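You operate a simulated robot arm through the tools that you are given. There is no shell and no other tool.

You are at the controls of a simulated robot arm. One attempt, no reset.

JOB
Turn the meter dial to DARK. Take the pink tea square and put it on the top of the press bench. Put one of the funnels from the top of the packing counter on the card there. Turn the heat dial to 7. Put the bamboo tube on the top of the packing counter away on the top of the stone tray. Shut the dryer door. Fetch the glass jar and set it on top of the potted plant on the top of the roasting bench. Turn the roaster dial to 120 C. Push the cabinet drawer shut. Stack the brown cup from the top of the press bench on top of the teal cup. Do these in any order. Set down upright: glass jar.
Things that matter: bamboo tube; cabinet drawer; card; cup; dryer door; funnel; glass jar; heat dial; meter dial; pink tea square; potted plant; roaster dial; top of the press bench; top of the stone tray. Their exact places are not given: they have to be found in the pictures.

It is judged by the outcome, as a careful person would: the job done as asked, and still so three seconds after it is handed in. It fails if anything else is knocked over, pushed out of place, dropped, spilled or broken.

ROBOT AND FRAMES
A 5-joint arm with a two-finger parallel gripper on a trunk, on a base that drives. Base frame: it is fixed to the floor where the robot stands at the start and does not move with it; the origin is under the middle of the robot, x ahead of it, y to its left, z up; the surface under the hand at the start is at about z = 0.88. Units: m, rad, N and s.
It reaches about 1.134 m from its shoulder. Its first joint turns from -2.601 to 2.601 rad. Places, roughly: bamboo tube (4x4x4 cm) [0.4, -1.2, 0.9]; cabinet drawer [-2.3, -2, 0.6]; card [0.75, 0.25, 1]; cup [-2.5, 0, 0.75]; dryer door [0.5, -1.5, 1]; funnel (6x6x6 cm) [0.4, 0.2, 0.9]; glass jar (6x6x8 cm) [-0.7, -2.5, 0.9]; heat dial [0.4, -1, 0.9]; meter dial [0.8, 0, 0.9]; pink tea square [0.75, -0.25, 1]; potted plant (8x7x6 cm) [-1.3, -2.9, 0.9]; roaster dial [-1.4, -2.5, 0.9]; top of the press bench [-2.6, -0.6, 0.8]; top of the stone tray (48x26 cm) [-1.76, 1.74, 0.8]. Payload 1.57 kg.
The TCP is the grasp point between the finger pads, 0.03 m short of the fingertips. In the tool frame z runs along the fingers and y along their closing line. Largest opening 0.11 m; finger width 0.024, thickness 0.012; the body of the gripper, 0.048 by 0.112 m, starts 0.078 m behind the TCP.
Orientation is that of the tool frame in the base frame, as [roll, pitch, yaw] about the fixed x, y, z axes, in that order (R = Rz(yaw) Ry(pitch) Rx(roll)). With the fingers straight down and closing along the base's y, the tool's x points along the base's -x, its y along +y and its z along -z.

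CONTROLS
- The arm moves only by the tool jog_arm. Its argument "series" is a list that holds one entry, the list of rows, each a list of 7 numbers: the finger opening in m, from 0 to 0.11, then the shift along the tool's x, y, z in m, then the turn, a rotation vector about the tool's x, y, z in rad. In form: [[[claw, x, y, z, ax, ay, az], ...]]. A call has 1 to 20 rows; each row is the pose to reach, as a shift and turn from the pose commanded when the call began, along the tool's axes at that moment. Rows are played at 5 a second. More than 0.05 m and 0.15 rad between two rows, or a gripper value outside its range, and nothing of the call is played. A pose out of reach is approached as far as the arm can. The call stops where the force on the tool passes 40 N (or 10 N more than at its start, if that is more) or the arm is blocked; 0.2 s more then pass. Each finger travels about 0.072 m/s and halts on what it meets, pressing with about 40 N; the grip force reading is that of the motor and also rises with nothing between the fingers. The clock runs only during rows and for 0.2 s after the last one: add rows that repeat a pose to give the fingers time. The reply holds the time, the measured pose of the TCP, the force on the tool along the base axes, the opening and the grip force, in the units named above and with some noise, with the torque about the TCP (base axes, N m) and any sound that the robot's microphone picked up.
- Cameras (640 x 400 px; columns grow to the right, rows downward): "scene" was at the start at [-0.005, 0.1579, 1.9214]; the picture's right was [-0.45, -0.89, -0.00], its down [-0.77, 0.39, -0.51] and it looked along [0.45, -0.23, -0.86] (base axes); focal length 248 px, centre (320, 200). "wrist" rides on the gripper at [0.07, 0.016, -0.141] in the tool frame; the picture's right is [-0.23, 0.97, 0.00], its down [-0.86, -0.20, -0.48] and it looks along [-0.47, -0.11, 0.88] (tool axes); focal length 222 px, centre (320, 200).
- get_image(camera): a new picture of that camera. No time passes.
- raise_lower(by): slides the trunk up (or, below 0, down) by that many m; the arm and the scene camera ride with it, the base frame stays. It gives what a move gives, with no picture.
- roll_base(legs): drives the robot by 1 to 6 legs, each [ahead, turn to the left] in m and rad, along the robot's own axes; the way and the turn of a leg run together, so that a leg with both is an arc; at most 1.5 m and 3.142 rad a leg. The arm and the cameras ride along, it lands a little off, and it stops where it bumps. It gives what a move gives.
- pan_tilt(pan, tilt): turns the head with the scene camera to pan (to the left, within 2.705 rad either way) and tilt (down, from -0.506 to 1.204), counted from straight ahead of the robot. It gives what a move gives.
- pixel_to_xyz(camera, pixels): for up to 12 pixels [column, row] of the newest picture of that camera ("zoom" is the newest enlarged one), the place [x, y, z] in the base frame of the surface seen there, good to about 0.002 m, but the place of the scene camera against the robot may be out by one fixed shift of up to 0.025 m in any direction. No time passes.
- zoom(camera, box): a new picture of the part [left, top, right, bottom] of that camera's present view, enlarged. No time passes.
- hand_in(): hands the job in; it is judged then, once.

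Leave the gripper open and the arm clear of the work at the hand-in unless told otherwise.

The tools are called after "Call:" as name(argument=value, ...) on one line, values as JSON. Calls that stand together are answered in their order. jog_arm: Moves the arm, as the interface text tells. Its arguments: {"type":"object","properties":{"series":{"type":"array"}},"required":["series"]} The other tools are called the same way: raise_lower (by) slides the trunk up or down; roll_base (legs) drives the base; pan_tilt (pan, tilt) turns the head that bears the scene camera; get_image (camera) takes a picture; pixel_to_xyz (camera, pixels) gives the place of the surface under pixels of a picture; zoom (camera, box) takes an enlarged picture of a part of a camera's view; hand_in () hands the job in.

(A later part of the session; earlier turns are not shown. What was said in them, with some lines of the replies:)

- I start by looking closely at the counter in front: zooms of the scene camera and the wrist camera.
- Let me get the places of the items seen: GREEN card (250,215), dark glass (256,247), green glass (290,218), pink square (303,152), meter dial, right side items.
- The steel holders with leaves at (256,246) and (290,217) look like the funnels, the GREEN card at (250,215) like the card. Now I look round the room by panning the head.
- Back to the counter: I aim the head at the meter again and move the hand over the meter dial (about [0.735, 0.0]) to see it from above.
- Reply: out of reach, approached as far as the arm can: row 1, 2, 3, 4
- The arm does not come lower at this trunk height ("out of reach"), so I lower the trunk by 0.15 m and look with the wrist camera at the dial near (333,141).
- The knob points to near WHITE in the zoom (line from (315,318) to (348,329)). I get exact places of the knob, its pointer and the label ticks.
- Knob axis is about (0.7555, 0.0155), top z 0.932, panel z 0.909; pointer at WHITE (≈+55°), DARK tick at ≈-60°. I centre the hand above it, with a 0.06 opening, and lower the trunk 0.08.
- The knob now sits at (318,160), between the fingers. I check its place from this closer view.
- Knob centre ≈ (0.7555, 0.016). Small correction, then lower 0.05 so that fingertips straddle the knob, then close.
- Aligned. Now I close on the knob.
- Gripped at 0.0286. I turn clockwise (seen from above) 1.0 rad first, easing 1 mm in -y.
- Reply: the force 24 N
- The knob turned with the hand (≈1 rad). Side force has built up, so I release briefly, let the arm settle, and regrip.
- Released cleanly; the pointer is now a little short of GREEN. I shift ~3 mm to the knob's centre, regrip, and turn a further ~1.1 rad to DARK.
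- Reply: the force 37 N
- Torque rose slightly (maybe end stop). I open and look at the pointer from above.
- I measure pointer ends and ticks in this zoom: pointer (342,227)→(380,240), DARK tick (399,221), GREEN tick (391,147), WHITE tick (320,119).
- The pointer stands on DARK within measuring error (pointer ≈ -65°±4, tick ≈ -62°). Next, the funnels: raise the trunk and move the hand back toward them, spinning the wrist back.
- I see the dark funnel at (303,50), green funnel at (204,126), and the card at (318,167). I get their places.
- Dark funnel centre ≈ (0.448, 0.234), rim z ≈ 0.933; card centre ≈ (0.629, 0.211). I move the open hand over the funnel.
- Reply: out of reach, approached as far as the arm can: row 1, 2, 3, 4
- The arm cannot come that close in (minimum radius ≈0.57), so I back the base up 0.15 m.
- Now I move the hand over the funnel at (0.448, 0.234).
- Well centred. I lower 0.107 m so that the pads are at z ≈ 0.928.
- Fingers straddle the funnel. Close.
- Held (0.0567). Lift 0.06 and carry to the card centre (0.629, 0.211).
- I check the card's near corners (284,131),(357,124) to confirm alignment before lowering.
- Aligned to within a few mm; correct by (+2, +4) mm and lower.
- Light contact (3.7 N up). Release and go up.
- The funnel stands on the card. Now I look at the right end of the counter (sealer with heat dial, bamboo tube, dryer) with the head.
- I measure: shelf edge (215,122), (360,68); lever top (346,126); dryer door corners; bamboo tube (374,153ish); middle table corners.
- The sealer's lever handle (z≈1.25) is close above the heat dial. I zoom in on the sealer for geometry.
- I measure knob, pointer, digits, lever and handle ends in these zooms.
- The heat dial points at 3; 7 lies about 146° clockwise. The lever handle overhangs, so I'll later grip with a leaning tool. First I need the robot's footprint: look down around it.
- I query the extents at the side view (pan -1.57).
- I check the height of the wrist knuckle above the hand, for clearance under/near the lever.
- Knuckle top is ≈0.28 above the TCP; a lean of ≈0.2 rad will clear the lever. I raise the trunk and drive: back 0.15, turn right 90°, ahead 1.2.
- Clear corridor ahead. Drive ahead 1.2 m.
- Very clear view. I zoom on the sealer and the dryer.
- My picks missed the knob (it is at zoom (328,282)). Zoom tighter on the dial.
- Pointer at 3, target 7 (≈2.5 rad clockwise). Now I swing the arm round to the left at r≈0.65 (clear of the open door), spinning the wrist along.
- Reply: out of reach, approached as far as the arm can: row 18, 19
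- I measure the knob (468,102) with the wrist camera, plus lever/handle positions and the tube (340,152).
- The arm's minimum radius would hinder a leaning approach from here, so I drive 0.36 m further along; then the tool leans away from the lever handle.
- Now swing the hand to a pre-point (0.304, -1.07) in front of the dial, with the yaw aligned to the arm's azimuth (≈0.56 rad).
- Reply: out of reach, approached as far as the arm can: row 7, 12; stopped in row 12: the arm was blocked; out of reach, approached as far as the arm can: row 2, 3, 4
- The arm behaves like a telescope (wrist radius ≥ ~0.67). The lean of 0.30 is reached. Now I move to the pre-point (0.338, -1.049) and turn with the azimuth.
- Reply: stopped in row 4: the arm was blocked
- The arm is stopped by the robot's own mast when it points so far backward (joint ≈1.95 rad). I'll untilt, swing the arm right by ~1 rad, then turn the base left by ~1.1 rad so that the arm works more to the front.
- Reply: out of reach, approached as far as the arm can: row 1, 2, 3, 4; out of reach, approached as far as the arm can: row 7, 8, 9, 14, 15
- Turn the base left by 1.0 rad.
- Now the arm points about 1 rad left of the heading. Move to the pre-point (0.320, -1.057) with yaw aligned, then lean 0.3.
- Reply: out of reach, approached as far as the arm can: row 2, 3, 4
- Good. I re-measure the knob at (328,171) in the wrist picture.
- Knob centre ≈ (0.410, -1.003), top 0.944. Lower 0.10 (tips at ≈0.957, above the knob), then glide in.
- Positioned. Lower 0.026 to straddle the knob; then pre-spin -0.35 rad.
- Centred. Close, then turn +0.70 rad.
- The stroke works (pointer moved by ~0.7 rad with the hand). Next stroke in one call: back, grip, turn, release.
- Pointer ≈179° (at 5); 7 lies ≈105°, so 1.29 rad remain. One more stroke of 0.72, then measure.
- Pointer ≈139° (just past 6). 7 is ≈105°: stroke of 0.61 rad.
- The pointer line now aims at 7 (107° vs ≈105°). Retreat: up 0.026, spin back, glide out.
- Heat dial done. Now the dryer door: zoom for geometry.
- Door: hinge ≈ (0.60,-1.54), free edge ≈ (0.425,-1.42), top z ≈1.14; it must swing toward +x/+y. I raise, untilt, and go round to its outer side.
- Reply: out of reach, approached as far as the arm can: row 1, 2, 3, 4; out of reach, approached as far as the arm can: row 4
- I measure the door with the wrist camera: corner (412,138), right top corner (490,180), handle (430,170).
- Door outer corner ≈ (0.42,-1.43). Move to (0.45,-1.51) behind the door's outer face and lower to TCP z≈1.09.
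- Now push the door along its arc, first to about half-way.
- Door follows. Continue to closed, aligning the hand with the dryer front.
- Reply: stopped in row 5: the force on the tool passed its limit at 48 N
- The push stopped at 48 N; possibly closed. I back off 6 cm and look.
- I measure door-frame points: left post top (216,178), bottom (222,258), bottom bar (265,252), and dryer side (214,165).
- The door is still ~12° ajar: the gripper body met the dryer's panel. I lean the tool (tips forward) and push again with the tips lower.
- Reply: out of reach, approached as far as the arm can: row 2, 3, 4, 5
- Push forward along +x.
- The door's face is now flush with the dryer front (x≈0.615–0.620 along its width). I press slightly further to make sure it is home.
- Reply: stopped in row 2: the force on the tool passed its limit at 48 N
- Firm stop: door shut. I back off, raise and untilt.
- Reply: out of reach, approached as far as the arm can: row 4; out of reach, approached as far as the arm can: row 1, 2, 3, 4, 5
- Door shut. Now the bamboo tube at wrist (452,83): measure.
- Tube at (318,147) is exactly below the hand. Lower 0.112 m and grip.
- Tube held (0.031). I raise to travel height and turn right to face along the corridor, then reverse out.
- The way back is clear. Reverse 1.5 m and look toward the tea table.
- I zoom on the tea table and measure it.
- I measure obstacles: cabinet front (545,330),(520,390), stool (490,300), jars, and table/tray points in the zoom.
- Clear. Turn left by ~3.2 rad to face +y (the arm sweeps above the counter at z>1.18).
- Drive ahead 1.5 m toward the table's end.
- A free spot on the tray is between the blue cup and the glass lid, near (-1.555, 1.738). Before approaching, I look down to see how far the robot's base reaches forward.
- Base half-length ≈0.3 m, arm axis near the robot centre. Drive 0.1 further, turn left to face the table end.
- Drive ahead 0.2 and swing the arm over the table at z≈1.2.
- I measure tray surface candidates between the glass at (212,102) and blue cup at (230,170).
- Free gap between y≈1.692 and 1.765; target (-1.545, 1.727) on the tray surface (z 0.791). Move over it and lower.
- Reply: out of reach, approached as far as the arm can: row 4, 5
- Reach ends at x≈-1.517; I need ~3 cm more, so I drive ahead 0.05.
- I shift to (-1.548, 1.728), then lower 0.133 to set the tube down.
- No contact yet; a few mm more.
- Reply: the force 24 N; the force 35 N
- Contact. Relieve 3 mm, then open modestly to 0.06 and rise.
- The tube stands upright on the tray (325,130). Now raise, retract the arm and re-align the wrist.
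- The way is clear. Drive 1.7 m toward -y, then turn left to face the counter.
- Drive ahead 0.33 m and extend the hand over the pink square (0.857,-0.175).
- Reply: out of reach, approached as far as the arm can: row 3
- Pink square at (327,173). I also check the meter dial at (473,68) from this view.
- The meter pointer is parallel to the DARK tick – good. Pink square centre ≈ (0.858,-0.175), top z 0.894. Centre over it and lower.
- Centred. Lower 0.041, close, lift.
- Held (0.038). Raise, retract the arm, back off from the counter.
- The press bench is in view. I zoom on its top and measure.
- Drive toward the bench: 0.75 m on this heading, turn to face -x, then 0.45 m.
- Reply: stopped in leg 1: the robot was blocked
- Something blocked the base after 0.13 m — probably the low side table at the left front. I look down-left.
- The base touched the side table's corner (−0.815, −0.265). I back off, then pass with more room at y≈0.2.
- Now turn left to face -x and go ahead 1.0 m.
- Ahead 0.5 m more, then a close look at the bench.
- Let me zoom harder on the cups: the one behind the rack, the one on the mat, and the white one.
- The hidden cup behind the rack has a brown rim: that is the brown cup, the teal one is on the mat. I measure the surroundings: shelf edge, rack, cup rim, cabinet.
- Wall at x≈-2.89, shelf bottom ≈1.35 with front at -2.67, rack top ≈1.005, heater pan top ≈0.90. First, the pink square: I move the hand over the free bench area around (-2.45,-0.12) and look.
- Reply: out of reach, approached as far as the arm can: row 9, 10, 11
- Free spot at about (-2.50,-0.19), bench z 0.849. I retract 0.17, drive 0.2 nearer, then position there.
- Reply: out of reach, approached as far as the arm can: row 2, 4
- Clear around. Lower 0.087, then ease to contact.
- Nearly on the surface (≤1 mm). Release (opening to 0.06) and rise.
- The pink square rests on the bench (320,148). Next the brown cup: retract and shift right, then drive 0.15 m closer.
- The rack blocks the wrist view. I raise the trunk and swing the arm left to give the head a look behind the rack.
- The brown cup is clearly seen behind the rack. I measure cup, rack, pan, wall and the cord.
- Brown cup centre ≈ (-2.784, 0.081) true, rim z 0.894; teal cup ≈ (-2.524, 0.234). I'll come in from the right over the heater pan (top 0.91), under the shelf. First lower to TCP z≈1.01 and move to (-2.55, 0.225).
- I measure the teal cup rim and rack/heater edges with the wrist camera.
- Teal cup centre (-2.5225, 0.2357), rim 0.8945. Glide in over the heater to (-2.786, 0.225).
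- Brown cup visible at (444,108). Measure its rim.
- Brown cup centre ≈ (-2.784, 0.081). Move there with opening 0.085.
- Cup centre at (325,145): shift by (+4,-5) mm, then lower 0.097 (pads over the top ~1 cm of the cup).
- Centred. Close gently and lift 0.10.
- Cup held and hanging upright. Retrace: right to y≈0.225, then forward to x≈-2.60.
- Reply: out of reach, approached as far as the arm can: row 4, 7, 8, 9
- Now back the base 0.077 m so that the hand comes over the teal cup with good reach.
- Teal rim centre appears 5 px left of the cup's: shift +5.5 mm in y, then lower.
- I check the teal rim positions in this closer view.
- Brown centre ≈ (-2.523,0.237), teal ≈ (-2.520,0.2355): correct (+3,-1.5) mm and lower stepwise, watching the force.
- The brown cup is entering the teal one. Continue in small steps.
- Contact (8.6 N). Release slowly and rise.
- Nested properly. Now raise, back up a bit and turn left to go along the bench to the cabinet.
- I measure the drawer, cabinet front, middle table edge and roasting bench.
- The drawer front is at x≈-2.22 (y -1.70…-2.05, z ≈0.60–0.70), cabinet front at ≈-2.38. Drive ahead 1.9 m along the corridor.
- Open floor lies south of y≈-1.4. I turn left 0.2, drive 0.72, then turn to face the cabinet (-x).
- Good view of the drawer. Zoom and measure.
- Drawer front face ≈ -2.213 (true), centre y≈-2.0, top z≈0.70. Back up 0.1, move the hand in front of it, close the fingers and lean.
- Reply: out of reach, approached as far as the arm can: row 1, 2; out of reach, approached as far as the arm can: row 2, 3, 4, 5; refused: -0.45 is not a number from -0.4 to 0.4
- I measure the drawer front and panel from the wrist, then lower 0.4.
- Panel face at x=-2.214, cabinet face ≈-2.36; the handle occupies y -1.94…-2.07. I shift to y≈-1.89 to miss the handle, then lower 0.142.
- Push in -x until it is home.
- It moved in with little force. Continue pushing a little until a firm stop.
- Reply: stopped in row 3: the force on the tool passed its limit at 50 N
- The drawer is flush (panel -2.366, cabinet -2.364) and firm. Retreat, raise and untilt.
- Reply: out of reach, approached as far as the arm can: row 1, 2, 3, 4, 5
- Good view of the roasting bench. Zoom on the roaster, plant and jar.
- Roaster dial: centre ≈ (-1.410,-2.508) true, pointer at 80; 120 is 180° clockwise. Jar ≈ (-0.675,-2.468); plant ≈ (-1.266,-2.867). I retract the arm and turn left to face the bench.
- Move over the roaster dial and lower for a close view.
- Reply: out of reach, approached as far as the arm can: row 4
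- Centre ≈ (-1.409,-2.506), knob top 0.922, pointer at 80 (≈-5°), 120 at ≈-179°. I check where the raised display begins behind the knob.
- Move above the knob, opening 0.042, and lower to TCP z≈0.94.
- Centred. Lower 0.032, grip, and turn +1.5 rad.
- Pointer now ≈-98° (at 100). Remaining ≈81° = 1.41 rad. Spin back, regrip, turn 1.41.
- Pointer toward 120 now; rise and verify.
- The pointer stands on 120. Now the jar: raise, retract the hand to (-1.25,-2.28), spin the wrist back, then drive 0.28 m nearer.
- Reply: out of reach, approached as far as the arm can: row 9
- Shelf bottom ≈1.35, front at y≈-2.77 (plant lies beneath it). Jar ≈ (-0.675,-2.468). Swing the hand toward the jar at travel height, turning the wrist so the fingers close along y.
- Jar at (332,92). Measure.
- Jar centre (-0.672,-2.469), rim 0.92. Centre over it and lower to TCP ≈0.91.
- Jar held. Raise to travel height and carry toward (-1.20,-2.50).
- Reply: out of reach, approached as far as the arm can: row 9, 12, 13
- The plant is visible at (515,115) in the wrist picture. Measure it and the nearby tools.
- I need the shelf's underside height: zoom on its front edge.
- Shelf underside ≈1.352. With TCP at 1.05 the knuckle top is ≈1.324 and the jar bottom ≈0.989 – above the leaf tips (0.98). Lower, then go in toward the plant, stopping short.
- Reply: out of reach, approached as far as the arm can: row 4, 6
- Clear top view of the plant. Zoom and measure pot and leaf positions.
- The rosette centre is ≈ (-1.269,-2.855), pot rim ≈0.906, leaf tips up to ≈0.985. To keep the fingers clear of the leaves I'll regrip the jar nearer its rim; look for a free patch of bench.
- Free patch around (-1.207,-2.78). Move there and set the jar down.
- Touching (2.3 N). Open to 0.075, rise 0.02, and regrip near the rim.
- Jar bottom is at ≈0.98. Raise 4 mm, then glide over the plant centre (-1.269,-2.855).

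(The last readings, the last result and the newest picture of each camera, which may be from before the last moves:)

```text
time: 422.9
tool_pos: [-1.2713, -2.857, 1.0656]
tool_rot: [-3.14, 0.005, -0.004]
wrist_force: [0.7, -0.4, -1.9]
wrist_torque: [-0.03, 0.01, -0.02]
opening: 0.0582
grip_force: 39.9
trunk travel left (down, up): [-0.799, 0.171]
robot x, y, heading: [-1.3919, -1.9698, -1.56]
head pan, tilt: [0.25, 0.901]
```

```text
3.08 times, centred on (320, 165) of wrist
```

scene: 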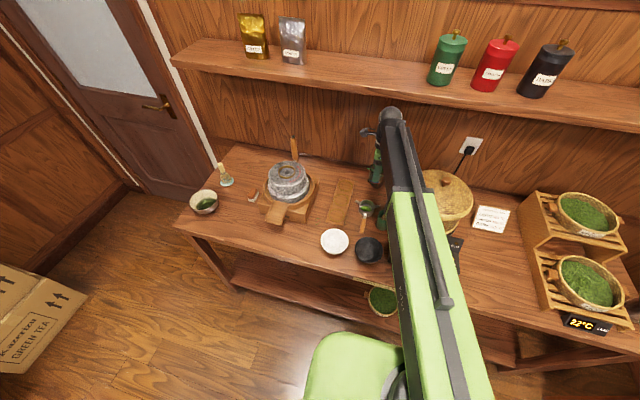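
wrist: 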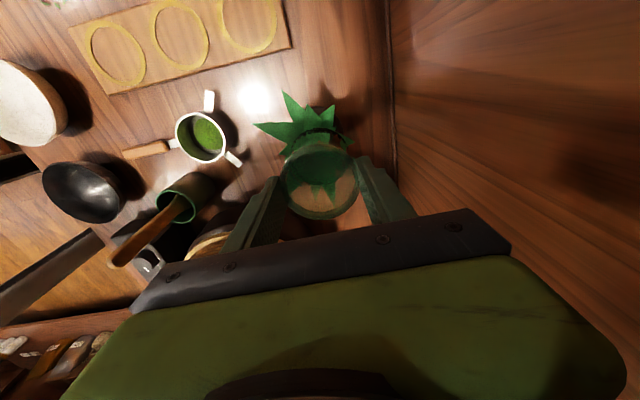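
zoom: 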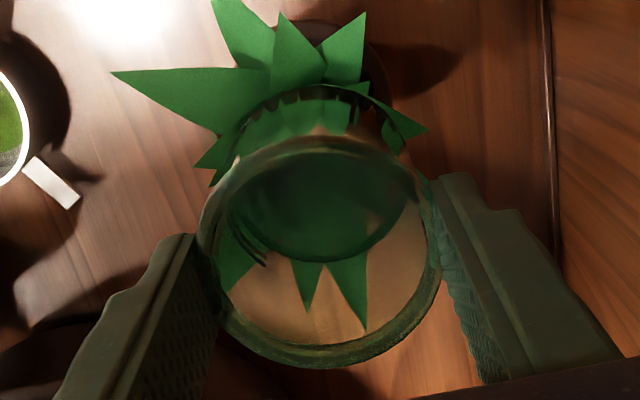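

Well positioned; pot-rim fit gives centre (-1.267,-2.853): shift (+4,+4) mm and lower step by step, watching force.

Call:
jog_arm(series=[[[0.045, 0.004, -0.004, 0, 0, 0, 0], [0.045, 0.004, -0.004, 0, 0, 0, 0]]])

Call:
raise_lower(by=-0.015)

Call:
raise_lower(by=-0.015)

Call:
raise_lower(by=-0.01)

Call:
get_image(camera="wrist")

```text
time: 423.6
tool_pos: [-1.2684, -2.8518, 1.0652]
tool_rot: [-3.14, 0.005, -0.003]
wrist_force: [0.2, -1.0, -1.1]
wrist_torque: [0.01, -0.04, 0.02]
opening: 0.0578
grip_force: 39.6
trunk travel left (down, up): [-0.799, 0.171]
robot x, y, heading: [-1.3926, -1.9692, -1.565]
head pan, tilt: [0.25, 0.901]
```

```text
time: 424.2
tool_pos: [-1.2679, -2.8507, 1.05]
tool_rot: [-3.139, 0.004, -0.003]
wrist_force: [0.0, -0.6, -2.0]
wrist_torque: [0.01, -0.01, -0.01]
opening: 0.0579
grip_force: 39.8
trunk travel left (down, up): [-0.784, 0.186]
robot x, y, heading: [-1.3942, -1.9706, -1.564]
head pan, tilt: [0.25, 0.901]
```

```text
time: 424.8
tool_pos: [-1.2668, -2.8511, 1.0357]
tool_rot: [3.141, 0.005, -0.003]
wrist_force: [-0.6, -0.7, -0.6]
wrist_torque: [-0.02, -0.01, 0.04]
opening: 0.0579
grip_force: 39.8
trunk travel left (down, up): [-0.769, 0.201]
robot x, y, heading: [-1.3895, -1.9731, -1.564]
head pan, tilt: [0.25, 0.901]
```

```text
time: 425.4
tool_pos: [-1.268, -2.8514, 1.0255]
tool_rot: [-3.139, 0.005, -0.004]
wrist_force: [-0.3, -0.5, -2.1]
wrist_torque: [0.0, 0.01, 0.0]
opening: 0.058
grip_force: 40.1
trunk travel left (down, up): [-0.759, 0.211]
robot x, y, heading: [-1.3898, -1.9742, -1.565]
head pan, tilt: [0.25, 0.901]
```

```text
taken
```

wrist: 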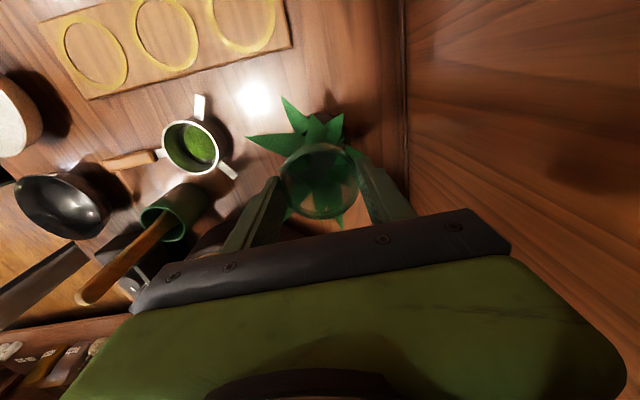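

No contact yet (jar bottom ≈0.944). Continue.

Call:
raise_lower(by=-0.01)

Call:
raise_lower(by=-0.01)

Call:
raise_lower(by=-0.006)

Call:
raise_lower(by=-0.004)

```text
time: 426.0
tool_pos: [-1.2681, -2.8503, 1.016]
tool_rot: [3.141, 0.005, -0.005]
wrist_force: [0.0, 0.2, -0.3]
wrist_torque: [0.02, -0.03, 0.0]
opening: 0.0579
grip_force: 39.9
trunk travel left (down, up): [-0.749, 0.221]
robot x, y, heading: [-1.3951, -1.9663, -1.563]
head pan, tilt: [0.25, 0.901]
```

```text
time: 426.6
tool_pos: [-1.2672, -2.8498, 1.006]
tool_rot: [-3.141, 0.006, -0.005]
wrist_force: [-1.2, -0.3, -0.4]
wrist_torque: [0.0, 0.02, 0.01]
opening: 0.0581
grip_force: 39.8
trunk travel left (down, up): [-0.739, 0.231]
robot x, y, heading: [-1.3954, -1.9683, -1.565]
head pan, tilt: [0.25, 0.901]
```

```text
time: 427.1
tool_pos: [-1.267, -2.8515, 1.0]
tool_rot: [-3.141, 0.005, -0.004]
wrist_force: [-0.2, -0.2, -1.1]
wrist_torque: [-0.02, 0.0, 0.01]
opening: 0.058
grip_force: 39.9
trunk travel left (down, up): [-0.733, 0.237]
robot x, y, heading: [-1.3907, -1.9735, -1.566]
head pan, tilt: [0.25, 0.901]
```

```text
time: 427.6
tool_pos: [-1.2672, -2.8509, 0.9958]
tool_rot: [-3.139, 0.004, -0.004]
wrist_force: [-0.4, -0.4, -0.6]
wrist_torque: [0.01, 0.02, 0.01]
opening: 0.058
grip_force: 40.1
trunk travel left (down, up): [-0.729, 0.241]
robot x, y, heading: [-1.3954, -1.9722, -1.565]
head pan, tilt: [0.25, 0.901]
```

Call:
raise_lower(by=-0.003)

Call:
raise_lower(by=-0.002)

Call:
raise_lower(by=-0.002)

Call:
raise_lower(by=-0.002)

```text
time: 428.1
tool_pos: [-1.2678, -2.8506, 0.9917]
tool_rot: [-3.141, 0.006, -0.002]
wrist_force: [0.4, 0.2, -0.1]
wrist_torque: [0.03, 0.0, -0.02]
opening: 0.0584
grip_force: 40.2
trunk travel left (down, up): [-0.726, 0.244]
robot x, y, heading: [-1.392, -1.9661, -1.56]
head pan, tilt: [0.25, 0.901]
```

```text
time: 428.7
tool_pos: [-1.2671, -2.8514, 0.9915]
tool_rot: [-3.141, 0.005, -0.004]
wrist_force: [0.5, -4.4, 14.1]
wrist_torque: [-0.39, -0.06, -0.02]
opening: 0.058
grip_force: 40.3
trunk travel left (down, up): [-0.724, 0.246]
robot x, y, heading: [-1.3932, -1.9712, -1.56]
head pan, tilt: [0.25, 0.901]
```

```text
time: 429.2
tool_pos: [-1.268, -2.8496, 0.9894]
tool_rot: [3.14, 0.004, -0.004]
wrist_force: [1.5, -8.2, 26.1]
wrist_torque: [-0.79, 0.06, 0.02]
opening: 0.0581
grip_force: 40.3
trunk travel left (down, up): [-0.722, 0.248]
robot x, y, heading: [-1.393, -1.9686, -1.562]
head pan, tilt: [0.25, 0.901]
```

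```text
time: 429.7
tool_pos: [-1.2683, -2.849, 0.9887]
tool_rot: [3.141, 0.005, -0.003]
wrist_force: [-0.3, -9.0, 25.5]
wrist_torque: [-0.72, 0.2, 0.02]
opening: 0.058
grip_force: 39.9
trunk travel left (down, up): [-0.72, 0.25]
robot x, y, heading: [-1.395, -1.9712, -1.561]
head pan, tilt: [0.25, 0.901]
```

Contact at the pot rim (jar bottom ≈0.909), centred. Relieve 4 mm and release.

Call:
raise_lower(by=0.004)

Call:
raise_lower(by=0.001)

```text
time: 430.2
tool_pos: [-1.2675, -2.8507, 0.9911]
tool_rot: [-3.139, 0.005, -0.003]
wrist_force: [-0.4, -0.4, -1.9]
wrist_torque: [0.01, -0.05, -0.03]
opening: 0.0581
grip_force: 40.0
trunk travel left (down, up): [-0.724, 0.246]
robot x, y, heading: [-1.3945, -1.9699, -1.564]
head pan, tilt: [0.25, 0.901]
```

```text
time: 430.8
tool_pos: [-1.2683, -2.8516, 0.9922]
tool_rot: [-3.139, 0.005, -0.004]
wrist_force: [0.4, -0.6, -0.7]
wrist_torque: [0.02, 0.02, -0.01]
opening: 0.0582
grip_force: 40.0
trunk travel left (down, up): [-0.725, 0.245]
robot x, y, heading: [-1.3934, -1.9673, -1.56]
head pan, tilt: [0.25, 0.901]
```

Call:
raise_lower(by=-0.002)

Call:
jog_arm(series=[[[0.06, 0, 0, 0, 0, 0, 0], [0.064, 0, 0, 0, 0, 0, 0], [0.07, 0, 0, 0, 0, 0, 0], [0.075, 0, 0, 0, 0, 0, 0], [0.075, 0, 0, 0, 0, 0, 0]]])

Call:
get_image(camera="wrist")

```text
time: 431.3
tool_pos: [-1.2679, -2.8508, 0.9891]
tool_rot: [-3.139, 0.005, -0.005]
wrist_force: [1.1, 0.6, -1.0]
wrist_torque: [-0.04, 0.02, -0.02]
opening: 0.0581
grip_force: 40.4
trunk travel left (down, up): [-0.723, 0.247]
robot x, y, heading: [-1.3928, -1.9675, -1.562]
head pan, tilt: [0.25, 0.901]
```

```text
time: 432.5
tool_pos: [-1.2672, -2.8511, 0.989]
tool_rot: [-3.139, 0.004, -0.003]
wrist_force: [-0.5, 0.0, 0.2]
wrist_torque: [0.0, 0.0, -0.02]
opening: 0.0751
grip_force: 0.1
trunk travel left (down, up): [-0.723, 0.247]
robot x, y, heading: [-1.3926, -1.9691, -1.563]
head pan, tilt: [0.25, 0.901]
```

```text
taken
```

wrist: 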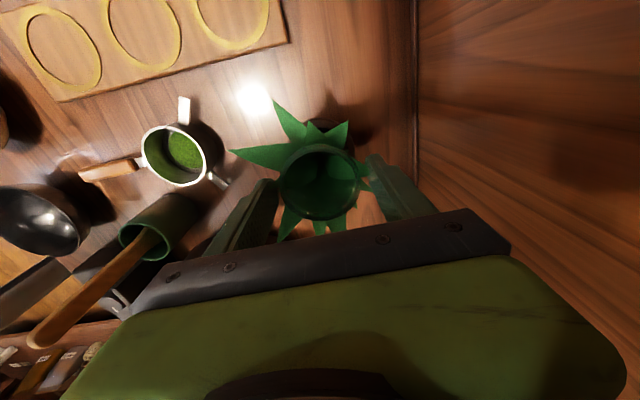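

The jar stands upright. Rise 0.065 (under the shelf limit) and look.

Call:
raise_lower(by=0.03)

Call:
raise_lower(by=0.037)

Call:
get_image(camera="wrist")

Call:
zoom(camera="wrist", box=[240, 80, 400, 200])

```text
time: 433.2
tool_pos: [-1.2685, -2.8505, 1.0199]
tool_rot: [-3.14, 0.006, -0.002]
wrist_force: [0.2, -0.6, 0.8]
wrist_torque: [-0.03, -0.04, -0.03]
opening: 0.0747
grip_force: 0.1
trunk travel left (down, up): [-0.753, 0.217]
robot x, y, heading: [-1.3911, -1.9696, -1.566]
head pan, tilt: [0.25, 0.901]
```

```text
time: 434.0
tool_pos: [-1.2675, -2.8517, 1.0559]
tool_rot: [-3.139, 0.005, -0.002]
wrist_force: [0.9, -0.2, -0.4]
wrist_torque: [0.02, 0.02, 0.02]
opening: 0.0752
grip_force: 0.0
trunk travel left (down, up): [-0.79, 0.18]
robot x, y, heading: [-1.3914, -1.9703, -1.56]
head pan, tilt: [0.25, 0.901]
```

```text
taken
```

wrist: 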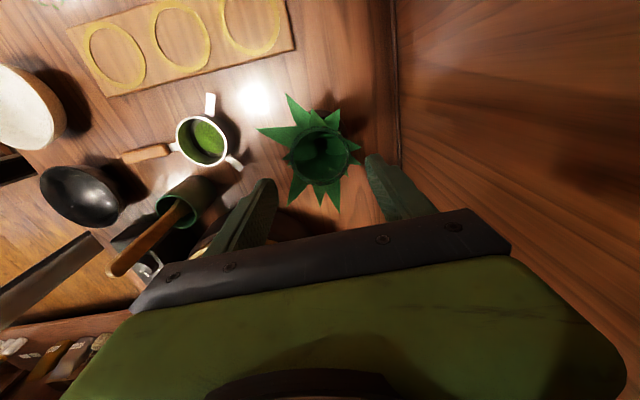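

```text
3.33 times, centred on (320, 140) of wrist
```

zoom: 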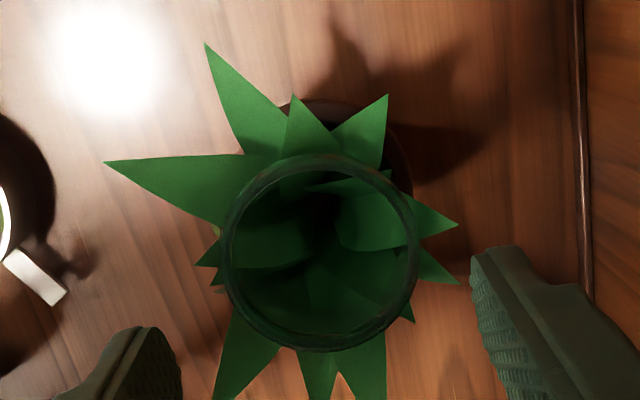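

The jar stands over the plant. I check its rim for level.

Call:
pixel_to_xyz(camera="zoom", pixels=[[224, 245], [416, 245], [320, 158], [320, 347], [250, 180], [390, 320]])

```text
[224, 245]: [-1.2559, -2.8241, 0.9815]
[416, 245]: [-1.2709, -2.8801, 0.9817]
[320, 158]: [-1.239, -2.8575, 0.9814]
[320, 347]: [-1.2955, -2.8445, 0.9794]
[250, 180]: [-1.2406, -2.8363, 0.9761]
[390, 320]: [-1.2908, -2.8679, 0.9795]
```

Rim level (0.981 all round). Retreat from under the shelf and raise.

Call:
jog_arm(series=[[[0.075, 0.006, -0.04, 0, 0, 0, 0], [0.075, 0.012, -0.08, 0, 0, 0, 0], [0.075, 0.018, -0.12, 0, 0, 0, 0], [0.075, 0.024, -0.16, 0, 0, 0, 0], [0.075, 0.03, -0.2, 0, 0, 0, 0], [0.075, 0.036, -0.24, 0, 0, 0, 0], [0.075, 0.04, -0.28, 0, 0, 0, 0]]])

Call:
raise_lower(by=0.16)

Call:
roll_base(legs=[[-0.3, 0]])

Call:
pan_tilt(pan=0.0, tilt=0.8)

Call:
get_image(camera="scene")

```text
time: 435.6
tool_pos: [-1.2264, -2.5662, 1.0567]
tool_rot: [-3.141, 0.005, -0.004]
wrist_force: [-0.1, 0.8, -0.5]
wrist_torque: [0.04, -0.04, -0.01]
opening: 0.0748
grip_force: 0.1
trunk travel left (down, up): [-0.79, 0.18]
robot x, y, heading: [-1.395, -1.973, -1.562]
head pan, tilt: [0.25, 0.901]
```

```text
time: 437.5
tool_pos: [-1.2247, -2.568, 1.2167]
tool_rot: [-3.141, 0.005, -0.003]
wrist_force: [-0.1, 1.1, 0.1]
wrist_torque: [0.02, 0.01, 0.0]
opening: 0.0749
grip_force: 0.2
trunk travel left (down, up): [-0.95, 0.02]
robot x, y, heading: [-1.3935, -1.9694, -1.567]
head pan, tilt: [0.25, 0.901]
```

```text
time: 439.5
tool_pos: [-1.2311, -2.2726, 1.2171]
tool_rot: [-3.141, 0.004, -0.011]
wrist_force: [-0.3, 0.9, 0.4]
wrist_torque: [-0.08, 0.01, 0.01]
opening: 0.075
grip_force: 0.0
trunk travel left (down, up): [-0.95, 0.02]
robot x, y, heading: [-1.3971, -1.674, -1.573]
head pan, tilt: [0.25, 0.901]
```

```text
time: 440.2
tool_pos: [-1.2296, -2.2731, 1.2159]
tool_rot: [3.141, 0.005, -0.011]
wrist_force: [0.5, 0.2, 0.1]
wrist_torque: [-0.04, 0.0, 0.01]
opening: 0.0748
grip_force: 0.0
trunk travel left (down, up): [-0.95, 0.02]
robot x, y, heading: [-1.3964, -1.6755, -1.575]
head pan, tilt: [0.0, 0.799]
```

```text
taken
```

scene: 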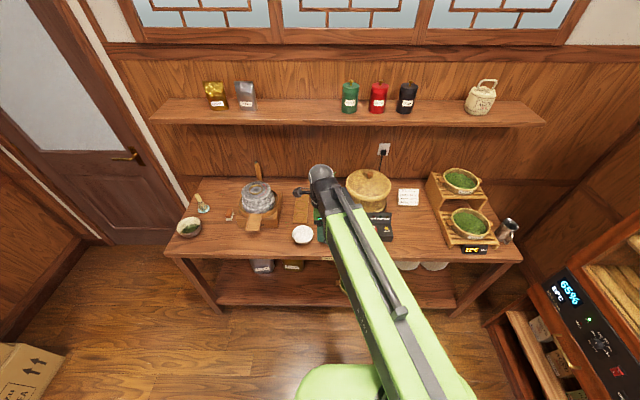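

I verify the other results with the head: cabinet/bench to the right, counter to the left.

Call:
pan_tilt(pan=-2.1, tilt=0.55)

Call:
get_image(camera="scene")

Call:
zoom(camera="scene", box=[280, 100, 480, 230])

Call:
pan_tilt(pan=2.0, tilt=0.45)

Call:
get_image(camera="scene")

Call:
zoom(camera="scene", box=[160, 120, 420, 280])

```text
time: 442.2
tool_pos: [-1.231, -2.275, 1.2174]
tool_rot: [-3.141, 0.005, -0.011]
wrist_force: [0.4, 0.6, -0.6]
wrist_torque: [-0.01, 0.0, -0.03]
opening: 0.0746
grip_force: 0.0
trunk travel left (down, up): [-0.95, 0.02]
robot x, y, heading: [-1.3929, -1.6749, -1.576]
head pan, tilt: [-2.1, 0.55]
```

```text
taken
```

scene: 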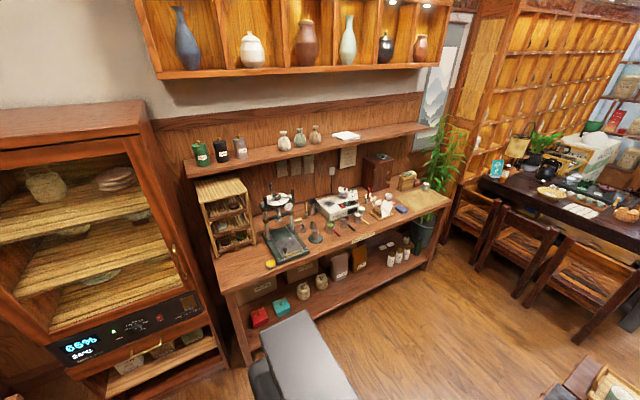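

```text
3.08 times, centred on (380, 165) of scene
```

zoom: 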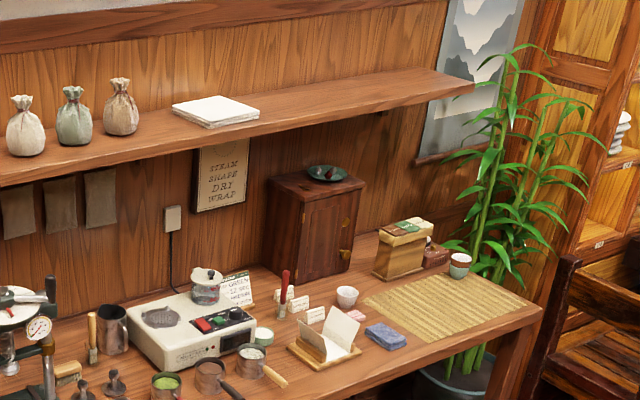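

```text
time: 445.6
tool_pos: [-1.2295, -2.2733, 1.2167]
tool_rot: [-3.14, 0.005, -0.011]
wrist_force: [-0.2, 0.0, 0.2]
wrist_torque: [-0.02, 0.02, 0.0]
opening: 0.0748
grip_force: 0.1
trunk travel left (down, up): [-0.95, 0.02]
robot x, y, heading: [-1.397, -1.6773, -1.576]
head pan, tilt: [2.0, 0.45]
```

```text
taken
```

scene: 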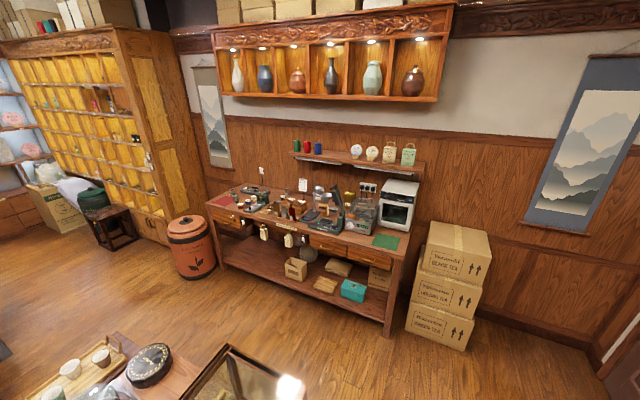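

```text
2.46 times, centred on (290, 200) of scene
```

zoom: 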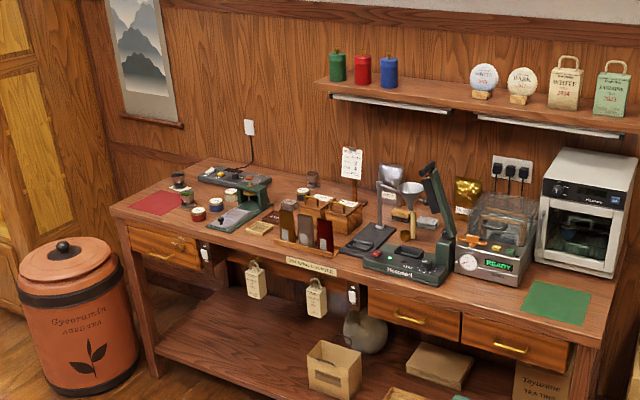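

All seen as wanted: the cups are stacked, the drawer and the dryer door are shut, the funnel is on its card, the tube is on the tray, the pink square is on the press bench, the jar stands on the plant, and the three dials are set. The gripper is open and the arm is clear, so I hand in.

Call:
hand_in()

```text
The job is handed in.
```

I did all ten parts of the job and handed it in. The result is not back yet.

| Task | State at hand-in |
|---|---|
| Meter dial | On DARK: the pointer was parallel to the DARK tick when I checked it again on a later pass |
| Heat dial | On 7, within about 3° |
| Roaster dial | On 120 °C |
| Funnel | One of the filled steel holders (dark leaves) stands on the GREEN card |
| Bamboo tube | Upright on the stone tray, between the blue cup and the glass lid |
| Pink tea square | On the bare top of the press bench |
| Brown cup | Nested in the teal cup on the press bench |
| Dryer door | Shut: pushed to a firm stop, flush with the dryer front |
| Cabinet drawer | Shut: pushed to a firm stop, flush with the cabinet |
| Glass jar | Upright on the potted plant; it rests on the pot rim, centred, and its rim measured level |

- **Funnel:** no funnel on the counter was marked as one. I took it to be one of the steel holders with leaves, because the one I moved matched the rough place given.
- **Bump:** while driving I touched the corner of the small side table in the middle of the room. The base stopped there and I backed off. The cups on the table stayed upright and I saw no sign that it had shifted, but I had no earlier measurement to compare with.

The gripper is open and the arm is clear of the work.
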